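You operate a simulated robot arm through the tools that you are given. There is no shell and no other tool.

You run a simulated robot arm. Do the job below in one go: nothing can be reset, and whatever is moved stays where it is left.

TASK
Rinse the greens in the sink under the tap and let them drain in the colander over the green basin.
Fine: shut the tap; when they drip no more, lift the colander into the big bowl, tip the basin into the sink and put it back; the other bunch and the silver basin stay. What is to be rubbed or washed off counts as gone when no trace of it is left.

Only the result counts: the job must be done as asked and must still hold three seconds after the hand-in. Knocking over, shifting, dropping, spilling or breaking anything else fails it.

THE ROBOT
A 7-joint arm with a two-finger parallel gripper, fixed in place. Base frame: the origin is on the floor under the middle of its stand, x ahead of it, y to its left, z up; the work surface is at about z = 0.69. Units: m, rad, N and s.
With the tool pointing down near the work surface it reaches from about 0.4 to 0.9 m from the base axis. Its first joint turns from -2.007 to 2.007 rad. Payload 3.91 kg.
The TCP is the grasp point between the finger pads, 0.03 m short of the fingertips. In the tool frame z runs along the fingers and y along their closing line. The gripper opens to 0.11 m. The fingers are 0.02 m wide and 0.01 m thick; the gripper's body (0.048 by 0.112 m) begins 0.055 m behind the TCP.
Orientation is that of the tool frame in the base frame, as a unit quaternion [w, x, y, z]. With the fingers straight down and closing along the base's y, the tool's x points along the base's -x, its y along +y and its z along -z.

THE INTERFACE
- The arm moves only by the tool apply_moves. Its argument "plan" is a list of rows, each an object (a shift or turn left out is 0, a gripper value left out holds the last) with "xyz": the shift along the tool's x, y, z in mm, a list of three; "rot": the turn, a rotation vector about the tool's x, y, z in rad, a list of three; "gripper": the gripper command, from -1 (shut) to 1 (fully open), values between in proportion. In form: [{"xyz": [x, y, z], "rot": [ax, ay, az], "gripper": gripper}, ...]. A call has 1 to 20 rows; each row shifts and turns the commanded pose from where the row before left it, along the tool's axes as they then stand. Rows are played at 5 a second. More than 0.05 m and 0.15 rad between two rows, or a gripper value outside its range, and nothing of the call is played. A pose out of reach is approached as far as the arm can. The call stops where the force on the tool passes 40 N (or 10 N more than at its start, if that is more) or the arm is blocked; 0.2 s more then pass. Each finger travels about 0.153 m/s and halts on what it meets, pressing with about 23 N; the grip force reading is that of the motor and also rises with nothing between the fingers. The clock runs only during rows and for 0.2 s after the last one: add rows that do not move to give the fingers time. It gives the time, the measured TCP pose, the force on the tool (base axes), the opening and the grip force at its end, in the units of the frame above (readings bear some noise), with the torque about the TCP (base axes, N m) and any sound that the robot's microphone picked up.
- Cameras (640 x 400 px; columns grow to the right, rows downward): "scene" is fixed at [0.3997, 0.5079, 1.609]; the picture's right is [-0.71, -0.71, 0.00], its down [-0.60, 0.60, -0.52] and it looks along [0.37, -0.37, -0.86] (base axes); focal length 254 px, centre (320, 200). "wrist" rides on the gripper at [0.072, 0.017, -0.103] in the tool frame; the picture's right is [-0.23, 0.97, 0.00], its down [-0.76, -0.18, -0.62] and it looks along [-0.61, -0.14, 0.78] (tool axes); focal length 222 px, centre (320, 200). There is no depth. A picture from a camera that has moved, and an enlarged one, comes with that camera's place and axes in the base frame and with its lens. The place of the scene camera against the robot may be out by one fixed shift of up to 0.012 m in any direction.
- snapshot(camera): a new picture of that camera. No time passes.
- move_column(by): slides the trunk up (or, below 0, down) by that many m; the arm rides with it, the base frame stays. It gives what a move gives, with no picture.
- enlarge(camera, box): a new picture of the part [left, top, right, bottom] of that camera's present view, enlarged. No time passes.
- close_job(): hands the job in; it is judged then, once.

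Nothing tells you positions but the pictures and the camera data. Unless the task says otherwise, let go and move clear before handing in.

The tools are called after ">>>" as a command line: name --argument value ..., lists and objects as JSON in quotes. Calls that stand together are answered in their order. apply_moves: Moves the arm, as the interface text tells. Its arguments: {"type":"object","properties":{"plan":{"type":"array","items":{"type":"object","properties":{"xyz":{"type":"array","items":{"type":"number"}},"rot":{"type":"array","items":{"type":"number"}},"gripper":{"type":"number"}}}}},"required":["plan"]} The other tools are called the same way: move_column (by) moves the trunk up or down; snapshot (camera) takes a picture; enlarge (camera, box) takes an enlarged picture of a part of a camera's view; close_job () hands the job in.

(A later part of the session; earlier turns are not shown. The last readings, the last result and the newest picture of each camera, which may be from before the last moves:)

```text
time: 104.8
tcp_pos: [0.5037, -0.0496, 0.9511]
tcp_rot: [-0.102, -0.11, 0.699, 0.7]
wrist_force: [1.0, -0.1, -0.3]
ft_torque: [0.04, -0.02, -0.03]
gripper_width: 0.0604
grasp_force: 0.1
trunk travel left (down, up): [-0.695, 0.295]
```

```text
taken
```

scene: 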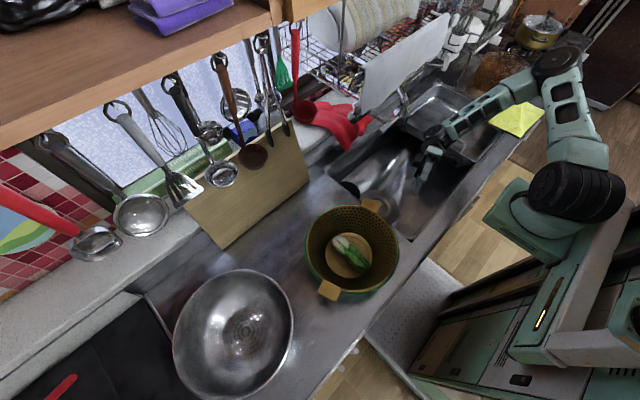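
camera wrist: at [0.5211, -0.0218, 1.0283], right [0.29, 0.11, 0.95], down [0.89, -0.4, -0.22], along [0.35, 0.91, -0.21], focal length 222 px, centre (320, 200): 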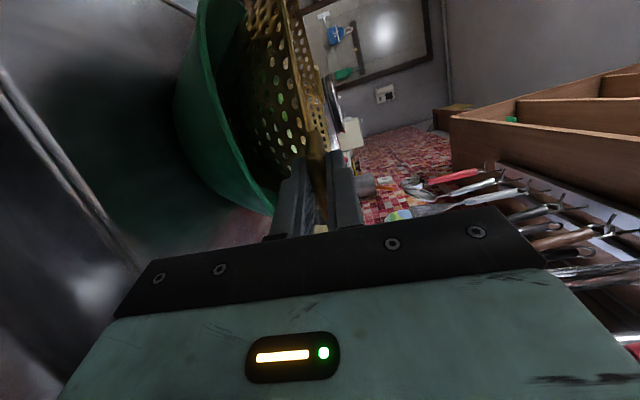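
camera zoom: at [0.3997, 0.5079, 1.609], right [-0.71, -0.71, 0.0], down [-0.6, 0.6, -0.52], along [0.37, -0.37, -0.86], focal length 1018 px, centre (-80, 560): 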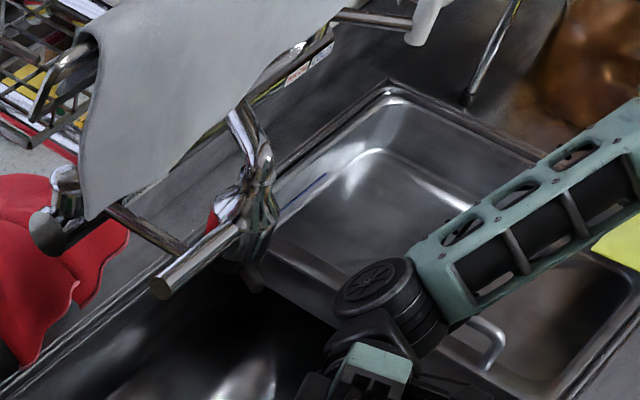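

The spout has swung about 7 cm toward the lever; I'll push it back at the end. For the colander I'll approach the same tab at a more oblique angle, with the hand pointing about 68° so the forearm stays well away from the tap.

>>> apply_moves --plan '[{"rot": [0, -0.138, 0]}, {"rot": [0, -0.138, 0]}, {"rot": [0, -0.138, 0]}, {"rot": [0, -0.138, 0]}, {"rot": [0, -0.138, 0]}, {"xyz": [5.6, 0, 32.8]}, {"xyz": [5.6, 0, 32.8]}, {"xyz": [5.6, 0, 32.8]}, {}]'

>>> snapshot --camera "scene"

>>> snapshot --camera "wrist"

```text
time: 106.8
tcp_pos: [0.528, 0.0529, 0.9486]
tcp_rot: [0.139, 0.133, 0.693, 0.695]
wrist_force: [0.4, -0.6, 0.8]
ft_torque: [0.0, -0.02, 0.01]
gripper_width: 0.0605
grasp_force: 0.0
trunk travel left (down, up): [-0.695, 0.295]
```

```text
taken
```

scene: 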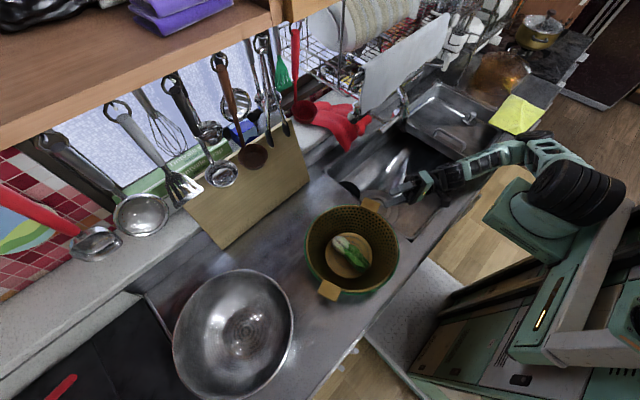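

```text
taken
camera wrist: at [0.4219, -0.016, 0.9643], right [0.2, -0.09, 0.98], down [0.47, -0.86, -0.17], along [0.86, 0.49, -0.13], focal length 222 px, centre (320, 200)
```

wrist: 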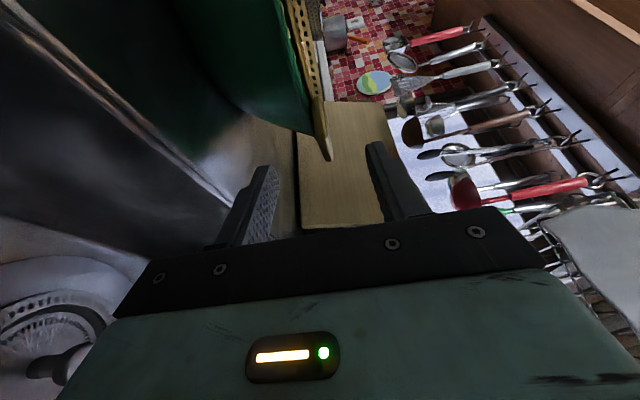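

>>> apply_moves --plan '[{"xyz": [0, 3, 30]}, {}]'

>>> enlarge --camera "scene" --box '[320, 160, 448, 240]'

>>> enlarge --camera "wrist" --box '[220, 60, 420, 240]'

>>> enlarge --camera "scene" --box '[400, 100, 640, 250]'

```text
time: 107.5
tcp_pos: [0.539, 0.0801, 0.9506]
tcp_rot: [0.141, 0.133, 0.695, 0.692]
wrist_force: [1.4, 0.8, -0.2]
ft_torque: [0.04, -0.01, -0.02]
gripper_width: 0.0605
grasp_force: 0.0
trunk travel left (down, up): [-0.695, 0.295]
```

```text
5.00 times, centred on (384, 200) of scene
camera zoom: at [0.3997, 0.5079, 1.609], right [-0.71, -0.71, 0.0], down [-0.6, 0.6, -0.52], along [0.37, -0.37, -0.86], focal length 1272 px, centre (0, 200)
```

zoom: 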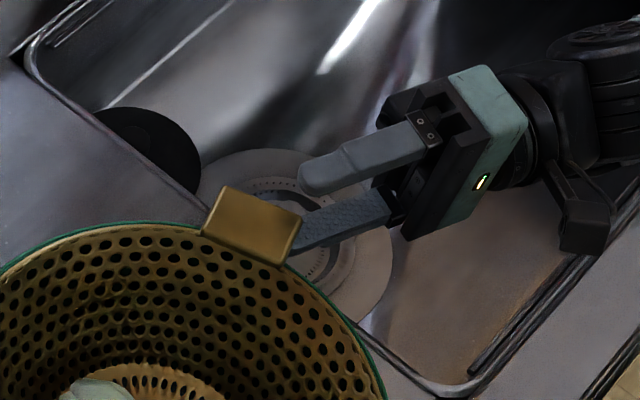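

```text
2.22 times, centred on (320, 150) of wrist
camera zoom: at [0.433, 0.0118, 0.9658], right [0.2, -0.08, 0.98], down [0.47, -0.87, -0.17], along [0.86, 0.49, -0.14], focal length 494 px, centre (320, 311)
```

zoom: 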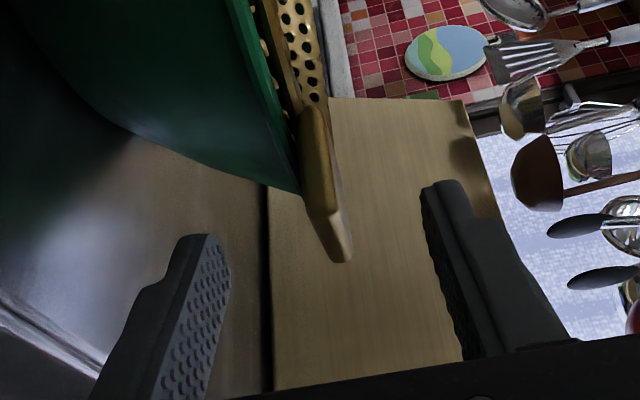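

```text
2.67 times, centred on (520, 175) of scene
camera zoom: at [0.3997, 0.5079, 1.609], right [-0.71, -0.71, 0.0], down [-0.6, 0.6, -0.52], along [0.37, -0.37, -0.86], focal length 679 px, centre (-213, 267)
```

zoom: 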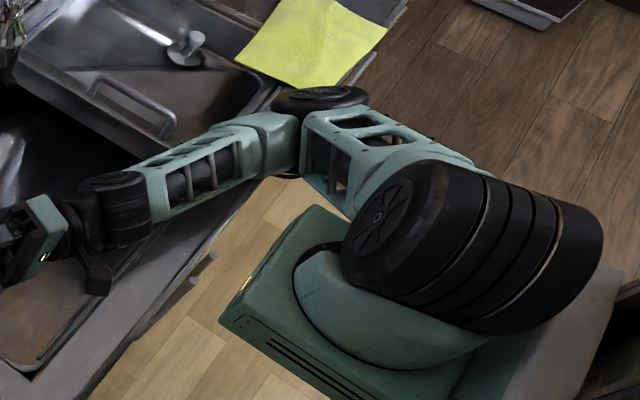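

The fingers straddle the tab's plane and line up with it. I'll advance the remaining 34 mm onto the tab.

>>> apply_moves --plan '[{"xyz": [0, 1, 20]}, {"xyz": [0, 0, 13]}, {}]'

>>> enlarge --camera "scene" --box '[320, 160, 448, 240]'

>>> enlarge --camera "wrist" --box '[220, 60, 420, 240]'

```text
time: 108.2
tcp_pos: [0.5569, 0.094, 0.947]
tcp_rot: [0.154, 0.134, 0.707, 0.677]
wrist_force: [0.2, 0.3, 0.2]
ft_torque: [0.01, 0.03, 0.02]
gripper_width: 0.0604
grasp_force: 0.0
trunk travel left (down, up): [-0.695, 0.295]
```

```text
5.00 times, centred on (384, 200) of scene
camera zoom: at [0.3997, 0.5079, 1.609], right [-0.71, -0.71, 0.0], down [-0.6, 0.6, -0.52], along [0.37, -0.37, -0.86], focal length 1272 px, centre (0, 200)
```

zoom: 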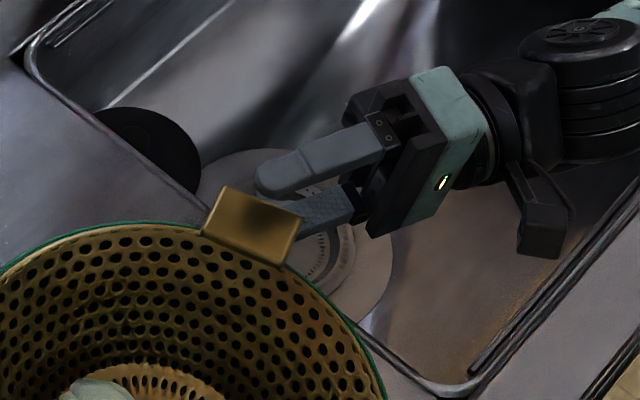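

```text
2.22 times, centred on (320, 150) of wrist
camera zoom: at [0.4494, 0.0291, 0.964], right [0.19, -0.05, 0.98], down [0.45, -0.88, -0.13], along [0.87, 0.47, -0.15], focal length 494 px, centre (320, 311)
```

zoom: 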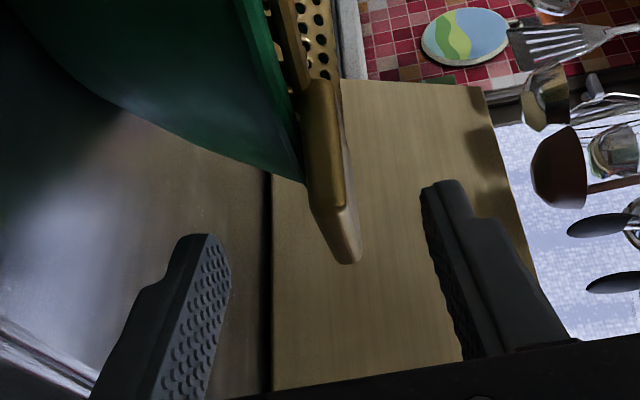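

The hand ended about 19 mm short and slightly twisted, so something upstream may be touching. I'll check the arm against the tray and counter.

>>> enlarge --camera "scene" --box '[400, 80, 560, 200]'

>>> snapshot --camera "wrist"

```text
3.33 times, centred on (480, 140) of scene
camera zoom: at [0.3997, 0.5079, 1.609], right [-0.71, -0.71, 0.0], down [-0.6, 0.6, -0.52], along [0.37, -0.37, -0.86], focal length 848 px, centre (-213, 400)
```

zoom: 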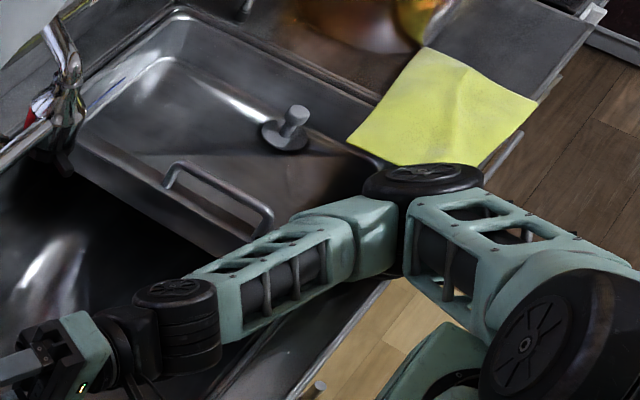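

```text
taken
camera wrist: at [0.4494, 0.0291, 0.964], right [0.19, -0.05, 0.98], down [0.45, -0.88, -0.13], along [0.87, 0.47, -0.15], focal length 222 px, centre (320, 200)
```

wrist: 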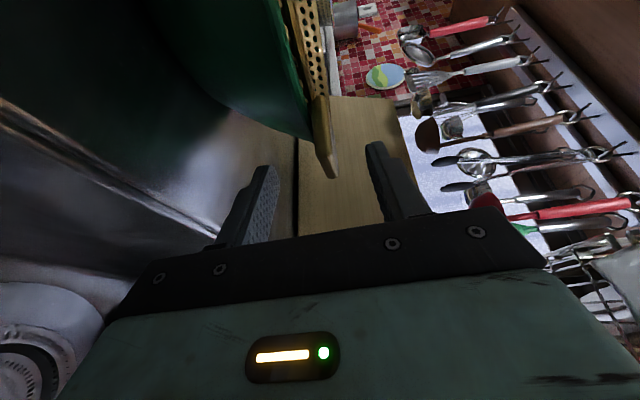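

The elbow has dropped low beside the counter edge, but the cloth and tray are untouched. I'll back off, turn to an intermediate heading of about 80°, and raise the trunk so the elbow comes up before trying again.

>>> apply_moves --plan '[{"xyz": [0, 0, -25]}, {"xyz": [0, 0, -25]}, {"xyz": [0, 0, -20]}, {}]'

>>> move_column --by 0.15

>>> snapshot --camera "scene"

```text
time: 109.2
tcp_pos: [0.5253, 0.0444, 0.9536]
tcp_rot: [0.139, 0.133, 0.693, 0.695]
wrist_force: [0.1, -0.7, -0.1]
ft_torque: [0.01, -0.01, 0.02]
gripper_width: 0.0605
grasp_force: 0.1
trunk travel left (down, up): [-0.695, 0.295]
```

```text
time: 111.0
tcp_pos: [0.5268, 0.0446, 1.104]
tcp_rot: [0.14, 0.133, 0.693, 0.694]
wrist_force: [0.4, 0.0, 0.4]
ft_torque: [0.0, -0.03, 0.0]
gripper_width: 0.0603
grasp_force: 0.1
trunk travel left (down, up): [-0.845, 0.145]
```

```text
taken
```

scene: 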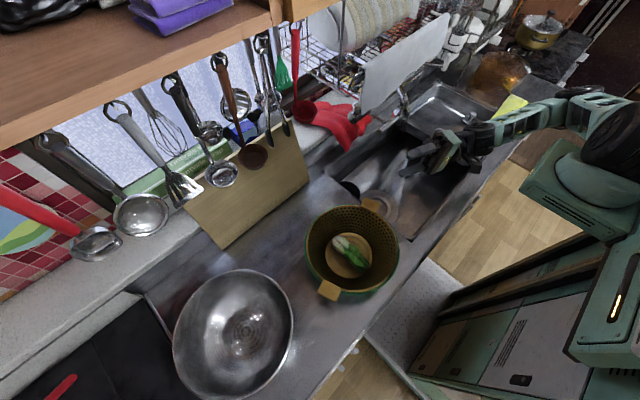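

>>> apply_moves --plan '[{"rot": [0, 0.105, 0]}, {"rot": [0, 0.105, 0]}, {"xyz": [-15, -20, 9]}, {"xyz": [0, -33, 0]}, {"xyz": [0, -33, 0]}, {"xyz": [0, -33, 0]}, {"xyz": [0, -33, 0]}, {}]'

>>> snapshot --camera "scene"

>>> snapshot --camera "wrist"

```text
time: 112.8
tcp_pos: [0.5472, 0.0419, 0.9534]
tcp_rot: [0.072, 0.053, 0.713, 0.695]
wrist_force: [-0.3, -0.1, -0.1]
ft_torque: [-0.02, 0.02, 0.0]
gripper_width: 0.0606
grasp_force: 0.1
trunk travel left (down, up): [-0.845, 0.145]
```

```text
taken
```

scene: 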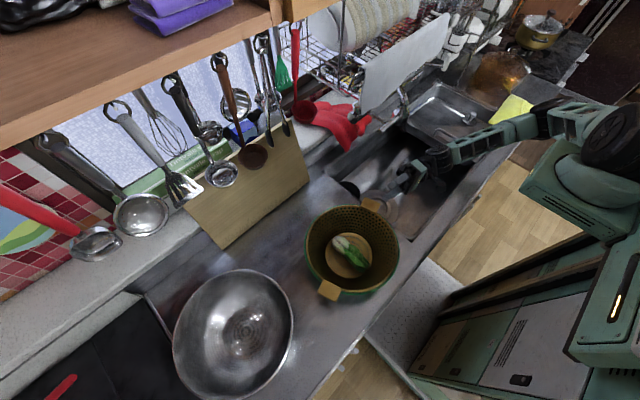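

```text
taken
camera wrist: at [0.4574, -0.0473, 0.9696], right [0.2, -0.01, 0.98], down [0.64, -0.75, -0.14], along [0.74, 0.66, -0.14], focal length 222 px, centre (320, 200)
```

wrist: 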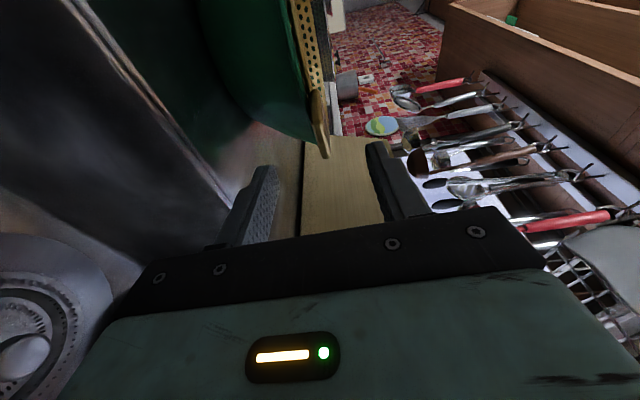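

The pose error shows the elbow is still low and touching. I'll back up and out, return to a tool-down posture with the elbow high, and re-enter the horizontal pose from there as I did the first time.

>>> apply_moves --plan '[{"xyz": [0, 30, -20]}, {"xyz": [0, 45, 0]}, {"xyz": [30, 30, -20]}, {"rot": [0.0864, 0.0864, -0.0864]}, {"rot": [0.0864, 0.0864, -0.0864]}, {"rot": [0.0864, 0.0864, -0.0864]}, {"rot": [0.0864, 0.0864, -0.0864]}, {"rot": [0.0864, 0.0864, -0.0864]}, {"rot": [0.0864, 0.0864, -0.0864]}, {"rot": [0.0864, 0.0864, -0.0864]}, {"rot": [0.0864, 0.0864, -0.0864]}, {"rot": [0.0864, 0.0864, -0.0864]}, {"rot": [0.0864, 0.0864, -0.0864]}, {"rot": [0.0864, 0.0864, -0.0864]}, {"rot": [0.0864, 0.0864, -0.0864]}, {"rot": [0.0864, 0.0864, -0.0864]}, {"rot": [0.0864, 0.0864, -0.0864]}, {}]'

>>> snapshot --camera "scene"

```text
time: 116.6
tcp_pos: [0.5057, 0.017, 1.057]
tcp_rot: [0.004, -0.642, 0.767, -0.004]
wrist_force: [-0.7, -0.3, -0.6]
ft_torque: [0.03, 0.04, -0.02]
gripper_width: 0.0603
grasp_force: 0.0
trunk travel left (down, up): [-0.845, 0.145]
```

```text
taken
```

scene: 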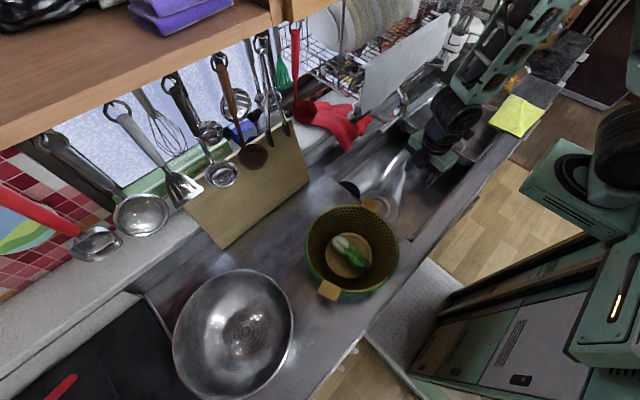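

The elbow is high again and nothing is disturbed. Now I'll pitch to horizontal at the 80° heading and check the arm posture.

>>> apply_moves --plan '[{"rot": [0, -0.15, 0]}, {"rot": [0, -0.15, 0]}, {"rot": [0, -0.15, 0]}, {"rot": [0, -0.15, 0]}, {"rot": [0, -0.15, 0]}, {"rot": [0, -0.15, 0]}, {"rot": [0, -0.15, 0]}, {"rot": [0, -0.15, 0]}, {"rot": [0, -0.15, 0]}, {"rot": [0, -0.15, 0]}, {"rot": [0, -0.07, 0]}, {}]'

>>> snapshot --camera "scene"

```text
time: 119.2
tcp_pos: [0.5204, 0.0181, 1.0557]
tcp_rot: [0.545, -0.456, 0.54, 0.451]
wrist_force: [-0.8, -0.4, -1.0]
ft_torque: [-0.02, 0.02, 0.01]
gripper_width: 0.0603
grasp_force: 0.1
out of reach, approached as far as the arm can: row 3, 4
trunk travel left (down, up): [-0.845, 0.145]
```

```text
taken
```

scene: 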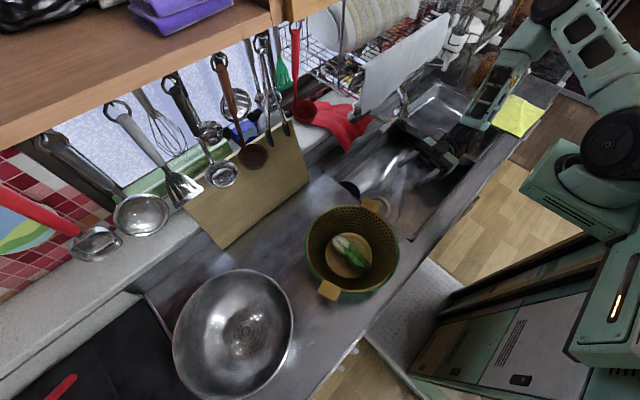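

>>> apply_moves --plan '[{"rot": [0, 0, 0.15]}, {"rot": [0, 0, 0.15]}, {"rot": [0, 0, 0.15]}, {"rot": [0, 0, 0.15]}, {"rot": [0, 0, 0.15]}, {"rot": [0, 0, 0.15]}, {"rot": [0, 0, 0.15]}, {"rot": [0, 0, 0.15]}, {"rot": [0, 0, 0.15]}, {"rot": [0, 0, 0.15]}, {"rot": [0, 0, 0.07]}, {}]'

>>> snapshot --camera "scene"

```text
time: 121.8
tcp_pos: [0.5209, 0.018, 1.0546]
tcp_rot: [0.066, 0.058, 0.705, 0.704]
wrist_force: [-0.6, -0.6, 0.1]
ft_torque: [-0.03, 0.02, -0.02]
gripper_width: 0.0606
grasp_force: 0.0
trunk travel left (down, up): [-0.845, 0.145]
```

```text
taken
```

scene: 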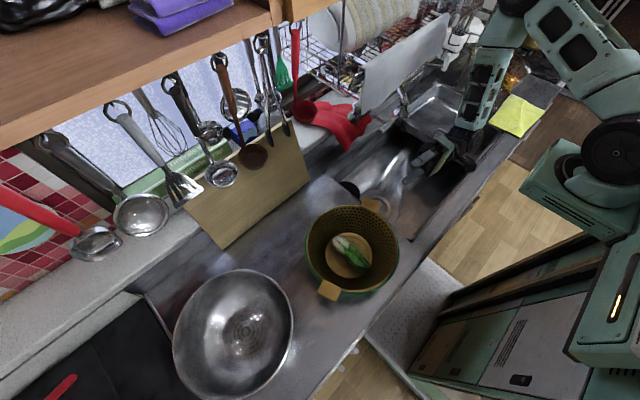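

The elbow stays high this time. I'll lower to the tab height at the standoff point.

>>> apply_moves --plan '[{"xyz": [-5.3, -34.3, 12]}, {"xyz": [-5.3, -34.3, 12]}, {"xyz": [-5.3, -34.3, 12]}, {}]'

>>> snapshot --camera "scene"

>>> enlarge --camera "wrist" --box '[200, 40, 440, 190]'

```text
time: 122.8
tcp_pos: [0.5395, 0.0518, 0.9516]
tcp_rot: [0.067, 0.059, 0.705, 0.704]
wrist_force: [0.1, 0.3, 0.1]
ft_torque: [0.0, 0.01, -0.02]
gripper_width: 0.0603
grasp_force: 0.0
trunk travel left (down, up): [-0.845, 0.145]
```

```text
taken
```

scene: 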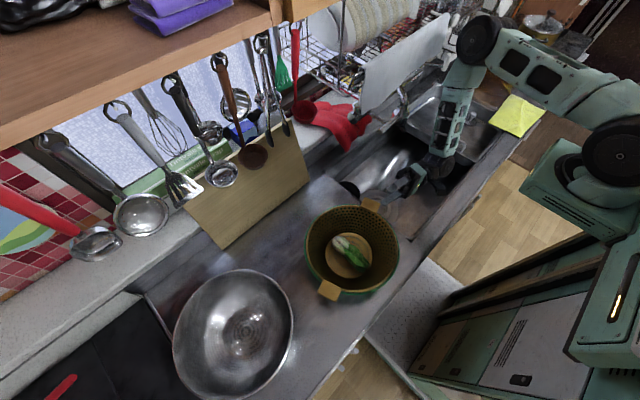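

```text
2.67 times, centred on (320, 115) of wrist
camera zoom: at [0.4511, -0.0367, 0.9673], right [0.21, -0.04, 0.98], down [0.64, -0.75, -0.17], along [0.74, 0.66, -0.13], focal length 592 px, centre (320, 427)
```

zoom: 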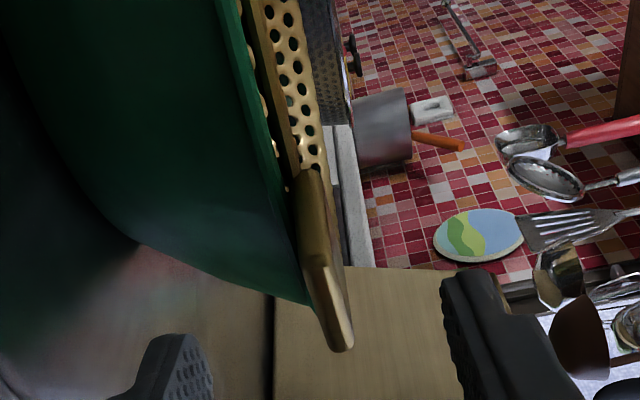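

Tracking is accurate here. I'll advance onto the tab.

>>> apply_moves --plan '[{"xyz": [-3.5, 0, 30]}, {"xyz": [0, 0, 20]}, {"xyz": [0, 0, 9]}, {}]'

>>> enlarge --camera "wrist" --box '[200, 40, 440, 190]'

>>> enlarge --camera "scene" --box '[320, 160, 448, 240]'

```text
time: 123.8
tcp_pos: [0.5556, 0.1083, 0.9522]
tcp_rot: [0.067, 0.059, 0.705, 0.704]
wrist_force: [0.3, 0.4, -0.6]
ft_torque: [0.02, -0.01, 0.04]
gripper_width: 0.0605
grasp_force: 0.0
trunk travel left (down, up): [-0.845, 0.145]
```

```text
2.67 times, centred on (320, 115) of wrist
camera zoom: at [0.4656, 0.0194, 0.9682], right [0.21, -0.04, 0.98], down [0.64, -0.75, -0.17], along [0.74, 0.66, -0.13], focal length 592 px, centre (320, 427)
```

zoom: 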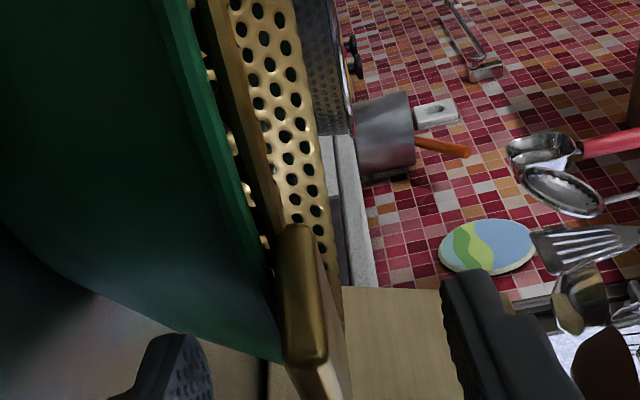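

```text
5.00 times, centred on (384, 200) of scene
camera zoom: at [0.3997, 0.5079, 1.609], right [-0.71, -0.71, 0.0], down [-0.6, 0.6, -0.52], along [0.37, -0.37, -0.86], focal length 1272 px, centre (0, 200)
```

zoom: 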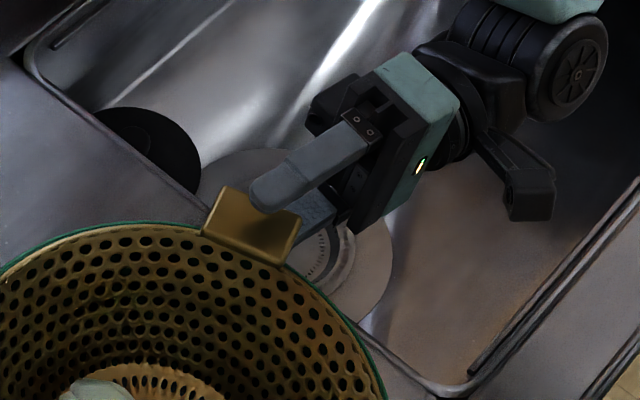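

The fingertips cover the tab, so I'll close.

>>> apply_moves --plan '[{"gripper": -0.5}, {"gripper": -1}, {}, {}, {}]'

>>> apply_moves --plan '[{"xyz": [0, 6, 0]}, {"xyz": [0, 6, 0]}, {"xyz": [0, 6, 0]}, {"xyz": [0, 6, 0]}, {}, {}]'

>>> enlarge --camera "scene" --box '[264, 160, 456, 280]'

>>> snapshot --camera "scene"

```text
time: 125.0
tcp_pos: [0.555, 0.1084, 0.9538]
tcp_rot: [0.067, 0.059, 0.705, 0.704]
wrist_force: [1.5, -0.1, 0.0]
ft_torque: [-0.06, 0.15, -0.17]
gripper_width: 0.0095
grasp_force: 23.1
trunk travel left (down, up): [-0.845, 0.145]
```

```text
time: 126.4
tcp_pos: [0.5558, 0.1069, 0.9761]
tcp_rot: [0.065, 0.058, 0.705, 0.704]
wrist_force: [0.7, -0.9, -2.4]
ft_torque: [-0.39, -0.1, 0.01]
gripper_width: 0.0099
grasp_force: 22.9
trunk travel left (down, up): [-0.845, 0.145]
```

```text
3.33 times, centred on (360, 220) of scene
camera zoom: at [0.3997, 0.5079, 1.609], right [-0.71, -0.71, 0.0], down [-0.6, 0.6, -0.52], along [0.37, -0.37, -0.86], focal length 848 px, centre (187, 133)
```

zoom: 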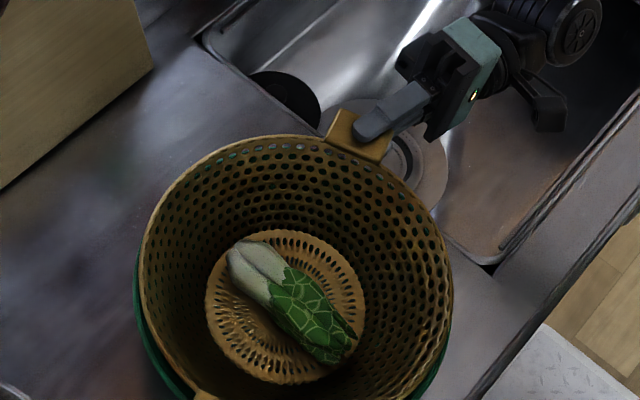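

```text
taken
```

scene: 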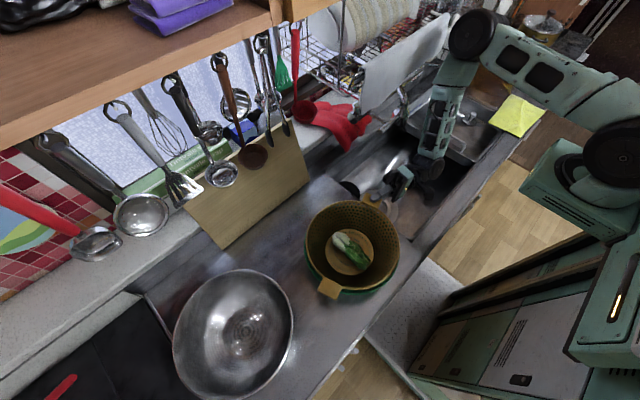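

The colander lifts the same way as before. I'll keep raising it, watching clearance from the tap and rack.

>>> apply_moves --plan '[{"xyz": [0, 8, 0]}, {"xyz": [0, 8, 0]}, {"xyz": [0, 8, 0]}, {"xyz": [0, 8, 0]}, {}]'

>>> snapshot --camera "scene"

>>> enlarge --camera "scene" --box '[360, 0, 552, 120]'

```text
time: 127.6
tcp_pos: [0.5549, 0.1089, 1.0079]
tcp_rot: [0.066, 0.059, 0.705, 0.704]
wrist_force: [0.0, -0.4, -3.2]
ft_torque: [-0.4, -0.08, -0.02]
gripper_width: 0.0098
grasp_force: 23.0
trunk travel left (down, up): [-0.845, 0.145]
```

```text
taken
```

scene: 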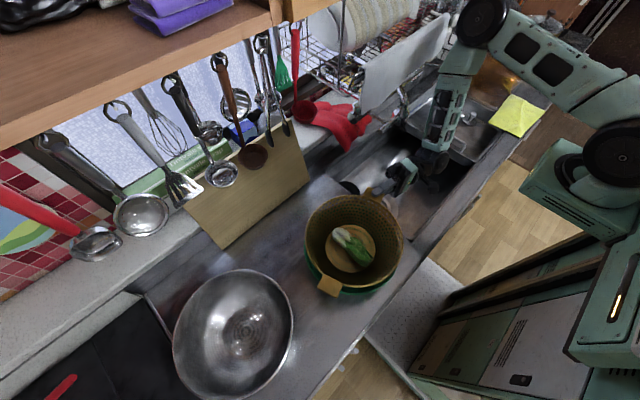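

```text
3.33 times, centred on (456, 60) of scene
camera zoom: at [0.3997, 0.5079, 1.609], right [-0.71, -0.71, 0.0], down [-0.6, 0.6, -0.52], along [0.37, -0.37, -0.86], focal length 848 px, centre (-133, 667)
```

zoom: 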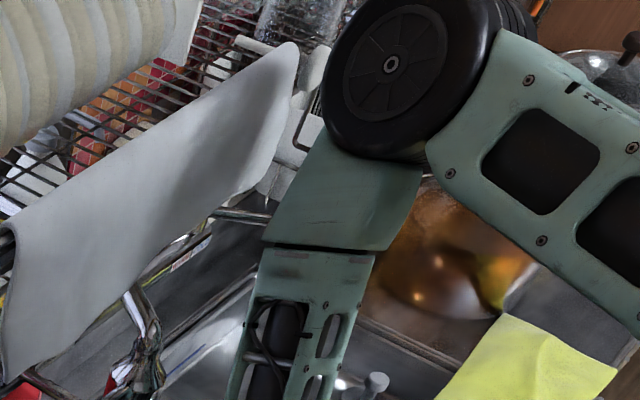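

The arm is tracking cleanly now. I'll continue up.

>>> apply_moves --plan '[{"xyz": [0, 8, 0]}, {"xyz": [0, 8, 0]}, {"xyz": [0, 8, 0]}, {"xyz": [0, 8, 0]}, {"xyz": [0, 8, 0]}, {}]'

>>> snapshot --camera "scene"

>>> snapshot --camera "wrist"

```text
time: 129.0
tcp_pos: [0.5564, 0.1073, 1.0487]
tcp_rot: [0.066, 0.059, 0.705, 0.704]
wrist_force: [0.5, 0.0, -2.9]
ft_torque: [-0.39, -0.1, 0.01]
gripper_width: 0.0099
grasp_force: 22.9
trunk travel left (down, up): [-0.845, 0.145]
```

```text
taken
```

scene: 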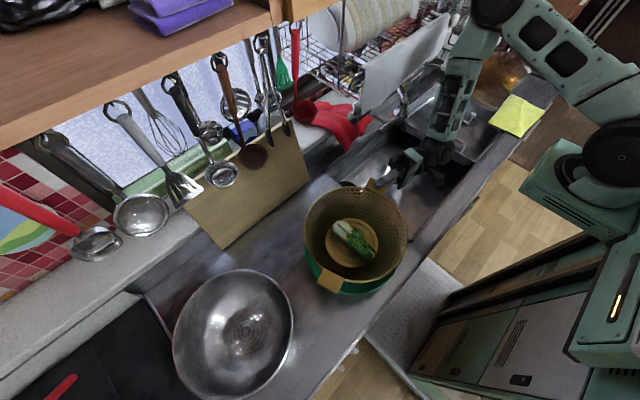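

```text
taken
camera wrist: at [0.4668, 0.0196, 1.0643], right [0.21, -0.04, 0.98], down [0.64, -0.75, -0.17], along [0.74, 0.66, -0.13], focal length 222 px, centre (320, 200)
```

wrist: 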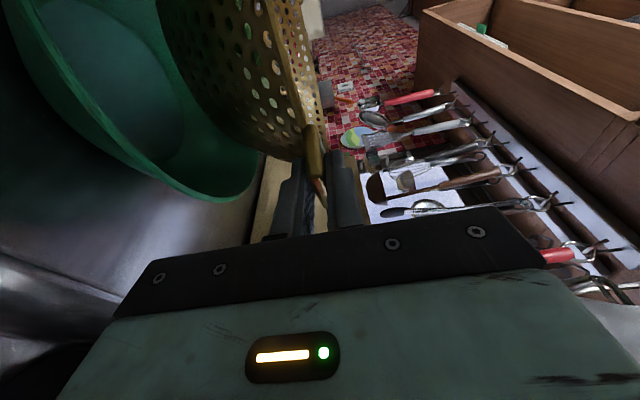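

>>> apply_moves --plan '[{"xyz": [0, 8, 0]}, {"xyz": [0, 8, 0]}, {"xyz": [0, 8, 0]}, {"xyz": [0, 8, 0]}, {"xyz": [0, 8, 0]}, {}]'

>>> snapshot --camera "scene"

>>> snapshot --camera "wrist"

```text
time: 130.4
tcp_pos: [0.5569, 0.1087, 1.0871]
tcp_rot: [0.066, 0.059, 0.704, 0.705]
wrist_force: [-0.5, 0.1, -2.3]
ft_torque: [-0.38, -0.1, 0.01]
gripper_width: 0.0102
grasp_force: 23.4
trunk travel left (down, up): [-0.845, 0.145]
```

```text
taken
```

scene: 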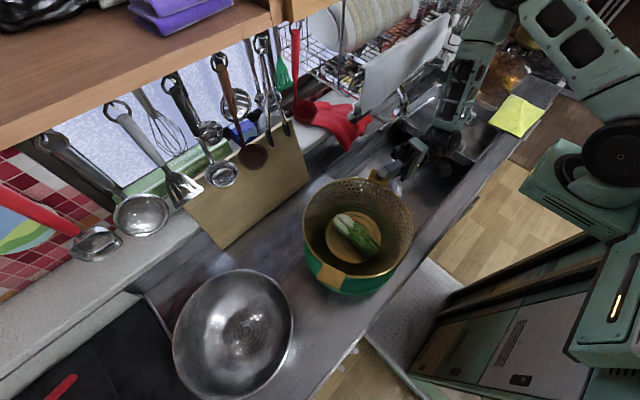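

```text
taken
camera wrist: at [0.4668, 0.0202, 1.1036], right [0.21, -0.04, 0.98], down [0.64, -0.75, -0.17], along [0.74, 0.66, -0.14], focal length 222 px, centre (320, 200)
```

wrist: 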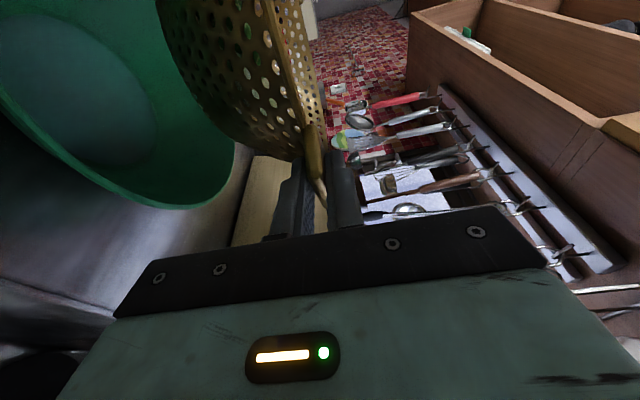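

The colander is clear of the basin and nearly level, and the basin shows water inside. Now I'll carry it smoothly toward the bowl.

>>> apply_moves --plan '[{"xyz": [0, 5, 10]}, {"xyz": [0, 5, 15]}, {"xyz": [0.5, 0, 20]}, {"xyz": [0.5, 0, 20]}, {"xyz": [0.5, 0, 20]}, {"xyz": [0.5, 0, 20]}, {"xyz": [0.5, 0, 20]}, {"xyz": [0.5, 0, 20]}, {"xyz": [0.5, 0, 15]}, {"xyz": [0.5, 0, 10]}, {}]'

>>> snapshot --camera "scene"

```text
time: 132.8
tcp_pos: [0.579, 0.2764, 1.0999]
tcp_rot: [0.067, 0.058, 0.705, 0.704]
wrist_force: [-0.8, 0.3, -2.6]
ft_torque: [-0.41, -0.06, 0.02]
gripper_width: 0.01
grasp_force: 22.8
trunk travel left (down, up): [-0.845, 0.145]
```

```text
taken
```

scene: 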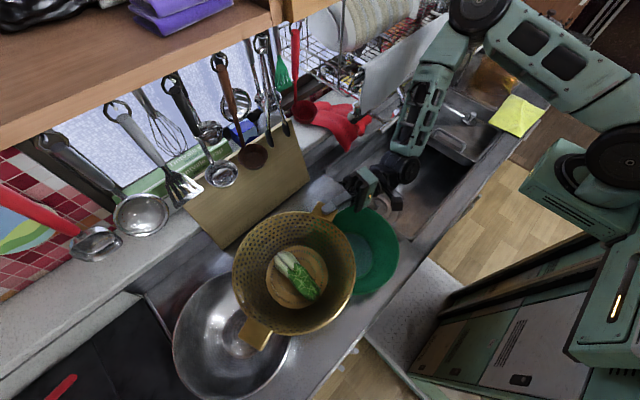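

It's going well: the basin is visible with water in it. I'll continue the carry.

>>> apply_moves --plan '[{"xyz": [0, 0, 10]}, {"xyz": [0, 0, 18]}, {"xyz": [0, 0, 20]}, {"xyz": [0, 0, 20]}, {"xyz": [0, 0, 20]}, {"xyz": [0, 0, 20]}, {"xyz": [0, 0, 20]}, {"xyz": [0, 0, 20]}, {"xyz": [0, 0, 15]}, {"xyz": [0, 0, 8]}, {}]'

>>> snapshot --camera "scene"

>>> snapshot --camera "wrist"

```text
time: 135.2
tcp_pos: [0.6123, 0.4458, 1.0963]
tcp_rot: [0.067, 0.059, 0.705, 0.704]
wrist_force: [0.1, 0.3, -1.9]
ft_torque: [-0.4, -0.08, -0.02]
gripper_width: 0.0099
grasp_force: 23.0
trunk travel left (down, up): [-0.845, 0.145]
```

```text
taken
```

scene: 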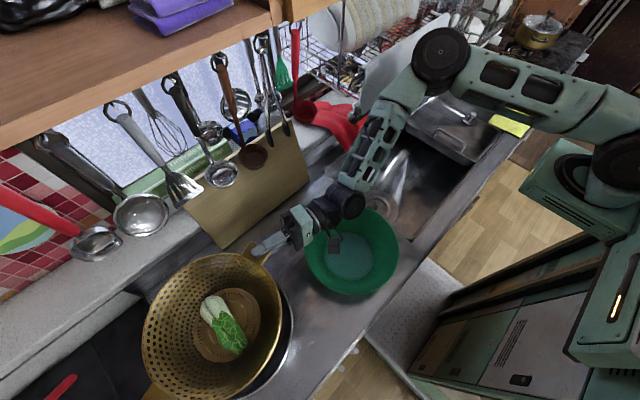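

```text
taken
camera wrist: at [0.522, 0.3576, 1.1124], right [0.21, -0.04, 0.98], down [0.64, -0.75, -0.17], along [0.74, 0.66, -0.13], focal length 222 px, centre (320, 200)
```

wrist: 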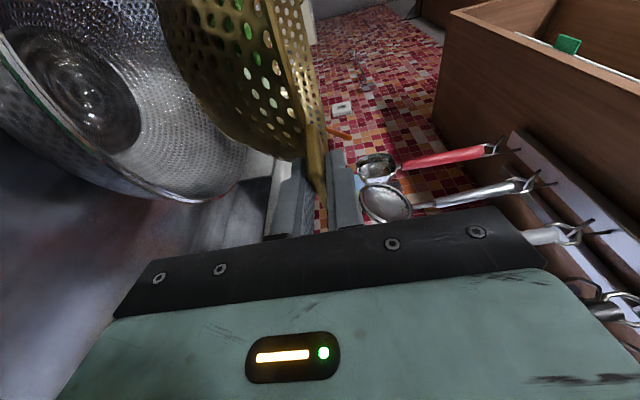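

The colander is above the bowl. I'll zoom in to judge the rim heights before lowering.

>>> enlarge --camera "wrist" --box '[0, 0, 352, 220]'

>>> enlarge --camera "scene" --box '[110, 220, 398, 400]'

```text
1.82 times, centred on (176, 110) of wrist
camera zoom: at [0.522, 0.3576, 1.1124], right [0.21, -0.04, 0.98], down [0.64, -0.75, -0.17], along [0.74, 0.66, -0.13], focal length 404 px, centre (582, 364)
```

zoom: 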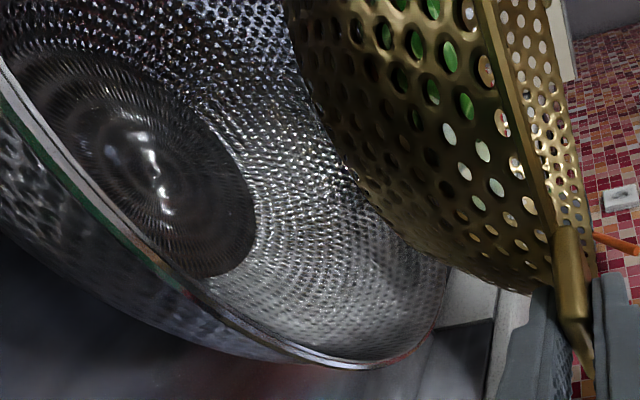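

```text
2.22 times, centred on (254, 310) of scene
camera zoom: at [0.3997, 0.5079, 1.609], right [-0.71, -0.71, 0.0], down [-0.6, 0.6, -0.52], along [0.37, -0.37, -0.86], focal length 566 px, centre (467, -44)
```

zoom: 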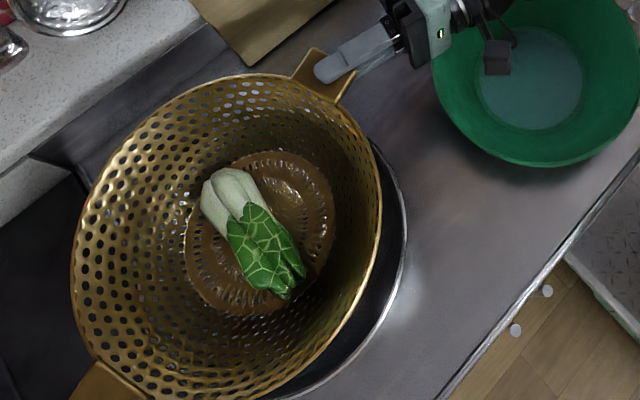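

From the zoom the bowl rim fits z≈0.97, radius about 0.13, centred near (0.574, 0.604). I'll nudge for finger clearance and lower slowly.

>>> apply_moves --plan '[{"xyz": [2.2, 0, -5]}, {"xyz": [0, -12, 0]}, {"xyz": [0, -12, 0]}, {"xyz": [0, -12, 0]}, {"xyz": [0, -12, 0]}, {"xyz": [0, -12, 0]}, {"xyz": [0, -10, 0]}, {}]'

>>> snapshot --camera "wrist"

>>> enlarge --camera "scene" --box '[110, 220, 398, 400]'

```text
time: 137.0
tcp_pos: [0.6071, 0.4396, 1.028]
tcp_rot: [0.066, 0.058, 0.704, 0.704]
wrist_force: [-0.9, 0.4, -2.4]
ft_torque: [-0.41, -0.1, -0.01]
gripper_width: 0.0099
grasp_force: 22.9
trunk travel left (down, up): [-0.845, 0.145]
```

```text
taken
camera wrist: at [0.5178, 0.3521, 1.0438], right [0.21, -0.04, 0.98], down [0.64, -0.75, -0.17], along [0.74, 0.66, -0.13], focal length 222 px, centre (320, 200)
```

wrist: 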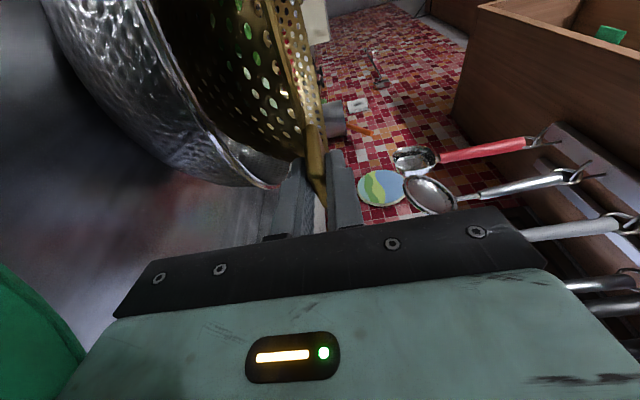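

```text
2.22 times, centred on (254, 310) of scene
camera zoom: at [0.3997, 0.5079, 1.609], right [-0.71, -0.71, 0.0], down [-0.6, 0.6, -0.52], along [0.37, -0.37, -0.86], focal length 566 px, centre (467, -44)
```

zoom: 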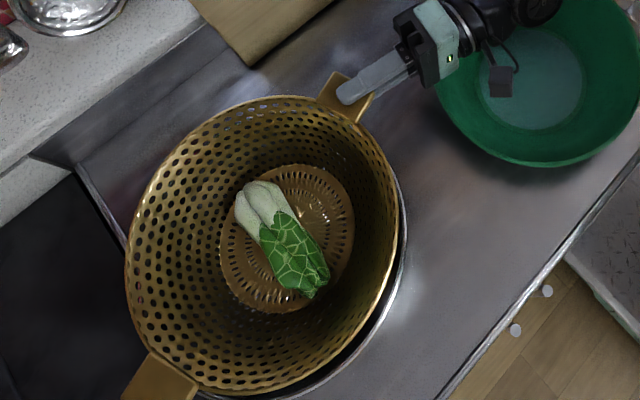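

While lowering I noticed the hand itself would come down over the green basin's rim. I'll raise again and swing the colander about the bowl's centre so the hand sits on the robot's side, clear of the basin.

>>> apply_moves --plan '[{"xyz": [0, 12, 0]}, {"xyz": [0, 12, 0]}, {"xyz": [0, 12, 0]}, {"xyz": [0, 12, 0]}, {"xyz": [0, 12, 0]}, {"xyz": [11.8, 0, -4.5], "rot": [0, -0.08, 0]}, {"xyz": [11.8, 0, -4.5], "rot": [0, -0.08, 0]}, {"xyz": [11.8, 0, -4.5], "rot": [0, -0.08, 0]}, {"xyz": [11.8, 0, -4.5], "rot": [0, -0.08, 0]}, {"xyz": [11.8, 0, -4.5], "rot": [0, -0.08, 0]}, {"xyz": [11.8, 0, -4.5], "rot": [0, -0.08, 0]}, {}]'

>>> snapshot --camera "scene"

```text
time: 139.6
tcp_pos: [0.5315, 0.4397, 1.0876]
tcp_rot: [0.233, 0.224, 0.668, 0.67]
wrist_force: [-0.4, -0.5, -2.9]
ft_torque: [-0.36, 0.11, 0.01]
gripper_width: 0.0096
grasp_force: 22.8
trunk travel left (down, up): [-0.845, 0.145]
```

```text
taken
```

scene: 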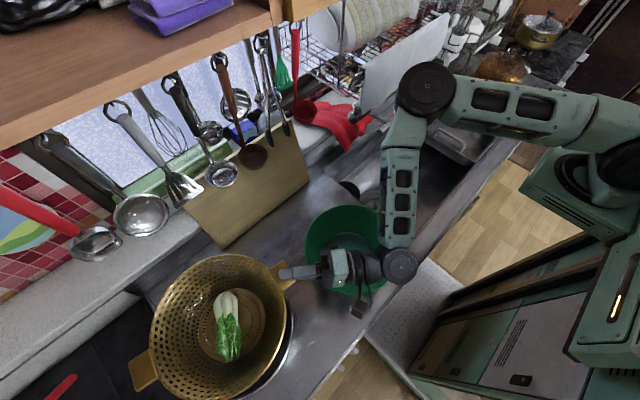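

>>> apply_moves --plan '[{"xyz": [11.8, 0, -4.5], "rot": [0, -0.08, 0]}, {"xyz": [11.8, 0, -4.5], "rot": [0, -0.08, 0]}, {"xyz": [11.8, 0, -4.5], "rot": [0, -0.08, 0]}, {"xyz": [11.8, 0, -4.5], "rot": [0, -0.08, 0]}, {"xyz": [11.8, 0, -4.5], "rot": [0, -0.08, 0]}, {"xyz": [11.8, 0, -4.5], "rot": [0, -0.08, 0]}, {}]'

>>> snapshot --camera "scene"

>>> snapshot --camera "wrist"

```text
time: 141.2
tcp_pos: [0.465, 0.4789, 1.0867]
tcp_rot: [0.385, 0.378, 0.594, 0.597]
wrist_force: [0.3, -0.7, -2.4]
ft_torque: [-0.26, 0.27, 0.0]
gripper_width: 0.0098
grasp_force: 22.7
trunk travel left (down, up): [-0.845, 0.145]
```

```text
taken
```

scene: 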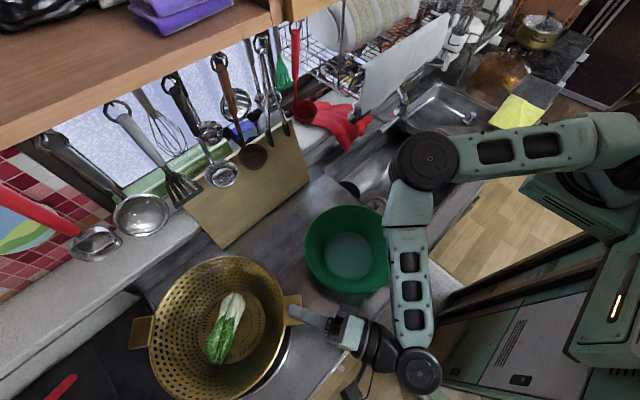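

```text
taken
camera wrist: at [0.3409, 0.5006, 1.1013], right [0.09, -0.2, 0.98], down [-0.24, -0.95, -0.18], along [0.97, -0.22, -0.13], focal length 222 px, centre (320, 200)
```

wrist: 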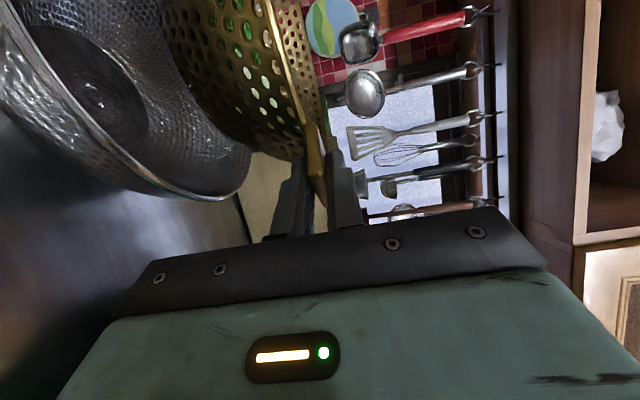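

The hand is now on the robot's side with the colander centred over the bowl. I'll lower it.

>>> apply_moves --plan '[{"xyz": [0, -12, 0]}, {"xyz": [0, -12, 0]}, {"xyz": [0, -12, 0]}, {"xyz": [0, -12, 0]}, {"xyz": [0, -12, 0]}, {"xyz": [0, -12, 0]}, {"xyz": [0, -8, 0]}, {}]'

>>> snapshot --camera "scene"

>>> enlarge --camera "wrist" --box '[100, 20, 420, 220]'

```text
time: 143.0
tcp_pos: [0.4662, 0.4756, 1.0085]
tcp_rot: [0.384, 0.377, 0.595, 0.598]
wrist_force: [-0.7, -0.7, -2.7]
ft_torque: [-0.33, 0.29, -0.02]
gripper_width: 0.0098
grasp_force: 22.8
trunk travel left (down, up): [-0.845, 0.145]
```

```text
taken
```

scene: 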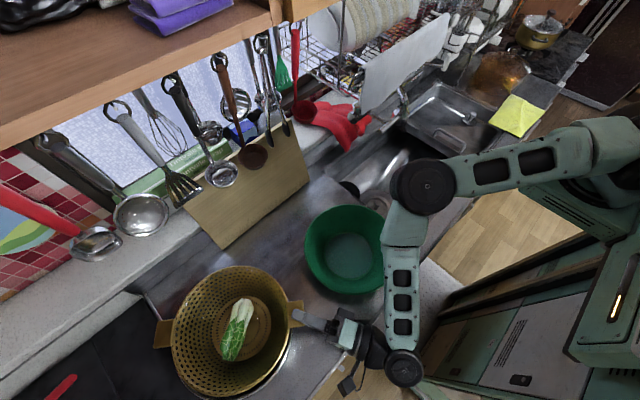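

```text
2.00 times, centred on (260, 120) of wrist
camera zoom: at [0.3433, 0.4985, 1.0226], right [0.08, -0.2, 0.98], down [-0.24, -0.95, -0.18], along [0.97, -0.22, -0.13], focal length 444 px, centre (440, 360)
```

zoom: 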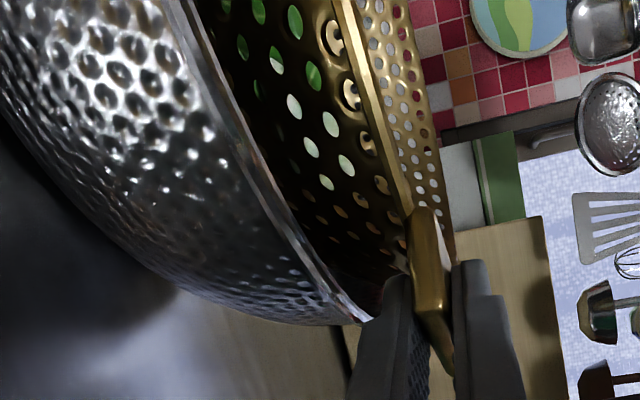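

>>> apply_moves --plan '[{"xyz": [0, -7, 0]}, {"xyz": [0, -7, 0]}, {"xyz": [0, -5, 0]}, {}, {}]'

>>> enlarge --camera "wrist" --box '[100, 20, 420, 220]'

>>> enlarge --camera "scene" --box '[110, 220, 398, 400]'

```text
time: 144.2
tcp_pos: [0.4679, 0.4751, 0.9889]
tcp_rot: [0.385, 0.376, 0.595, 0.598]
wrist_force: [0.4, 0.3, -2.8]
ft_torque: [-0.3, 0.24, 0.01]
gripper_width: 0.0096
grasp_force: 23.3
trunk travel left (down, up): [-0.845, 0.145]
```

```text
2.00 times, centred on (260, 120) of wrist
camera zoom: at [0.3434, 0.4979, 1.0029], right [0.09, -0.2, 0.98], down [-0.24, -0.95, -0.18], along [0.97, -0.22, -0.13], focal length 444 px, centre (440, 360)
```

zoom: 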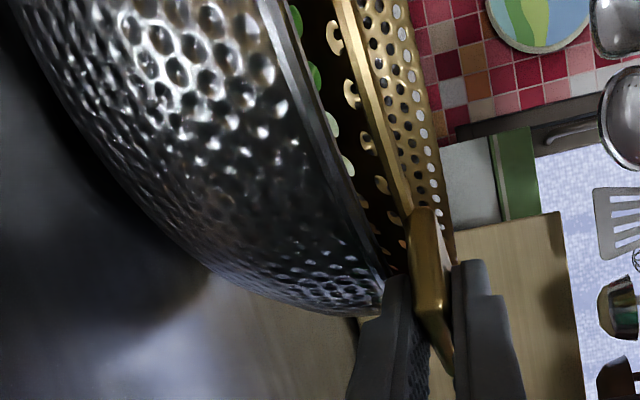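

```text
2.22 times, centred on (254, 310) of scene
camera zoom: at [0.3997, 0.5079, 1.609], right [-0.71, -0.71, 0.0], down [-0.6, 0.6, -0.52], along [0.37, -0.37, -0.86], focal length 566 px, centre (467, -44)
```

zoom: 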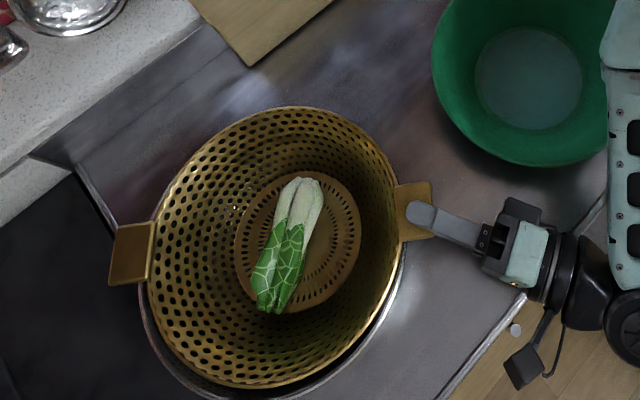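

>>> apply_moves --plan '[{"xyz": [4.5, 0, 2]}, {"xyz": [0, -3, 0]}, {"xyz": [0, -3, 0]}, {}, {}]'

>>> apply_moves --plan '[{"xyz": [0, -2, 0]}, {"xyz": [0, -2, 0]}, {}, {}]'

>>> enlarge --camera "wrist" --box '[100, 20, 420, 220]'

>>> enlarge --camera "scene" --box '[110, 220, 398, 400]'

```text
time: 145.4
tcp_pos: [0.4679, 0.4801, 0.9823]
tcp_rot: [0.384, 0.377, 0.595, 0.597]
wrist_force: [-1.3, 0.0, -1.5]
ft_torque: [-0.33, 0.3, 0.0]
gripper_width: 0.01
grasp_force: 22.7
trunk travel left (down, up): [-0.845, 0.145]
```

```text
time: 146.4
tcp_pos: [0.4669, 0.4795, 0.9769]
tcp_rot: [0.384, 0.376, 0.594, 0.599]
wrist_force: [-0.1, -0.3, -0.3]
ft_torque: [-0.12, 0.17, -0.05]
gripper_width: 0.0098
grasp_force: 23.5
trunk travel left (down, up): [-0.845, 0.145]
```

```text
2.00 times, centred on (260, 120) of wrist
camera zoom: at [0.3434, 0.5031, 0.9928], right [0.08, -0.2, 0.98], down [-0.24, -0.95, -0.18], along [0.97, -0.22, -0.13], focal length 444 px, centre (440, 360)
```

zoom: 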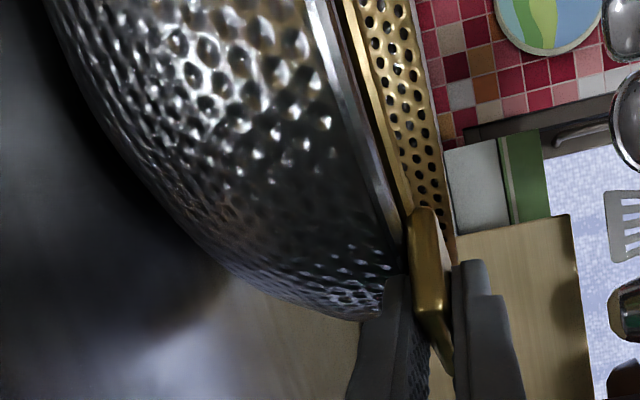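

```text
2.22 times, centred on (254, 310) of scene
camera zoom: at [0.3997, 0.5079, 1.609], right [-0.71, -0.71, 0.0], down [-0.6, 0.6, -0.52], along [0.37, -0.37, -0.86], focal length 566 px, centre (467, -44)
```

zoom: 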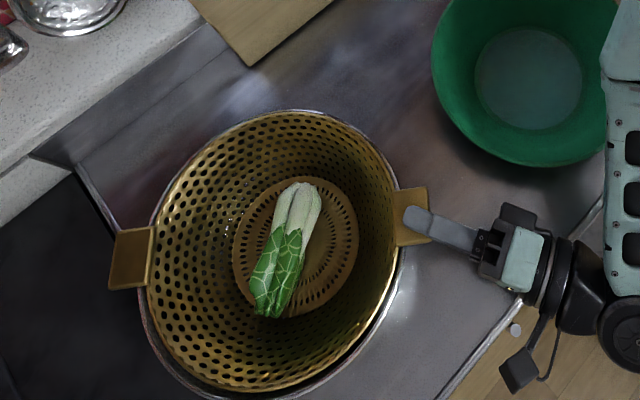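

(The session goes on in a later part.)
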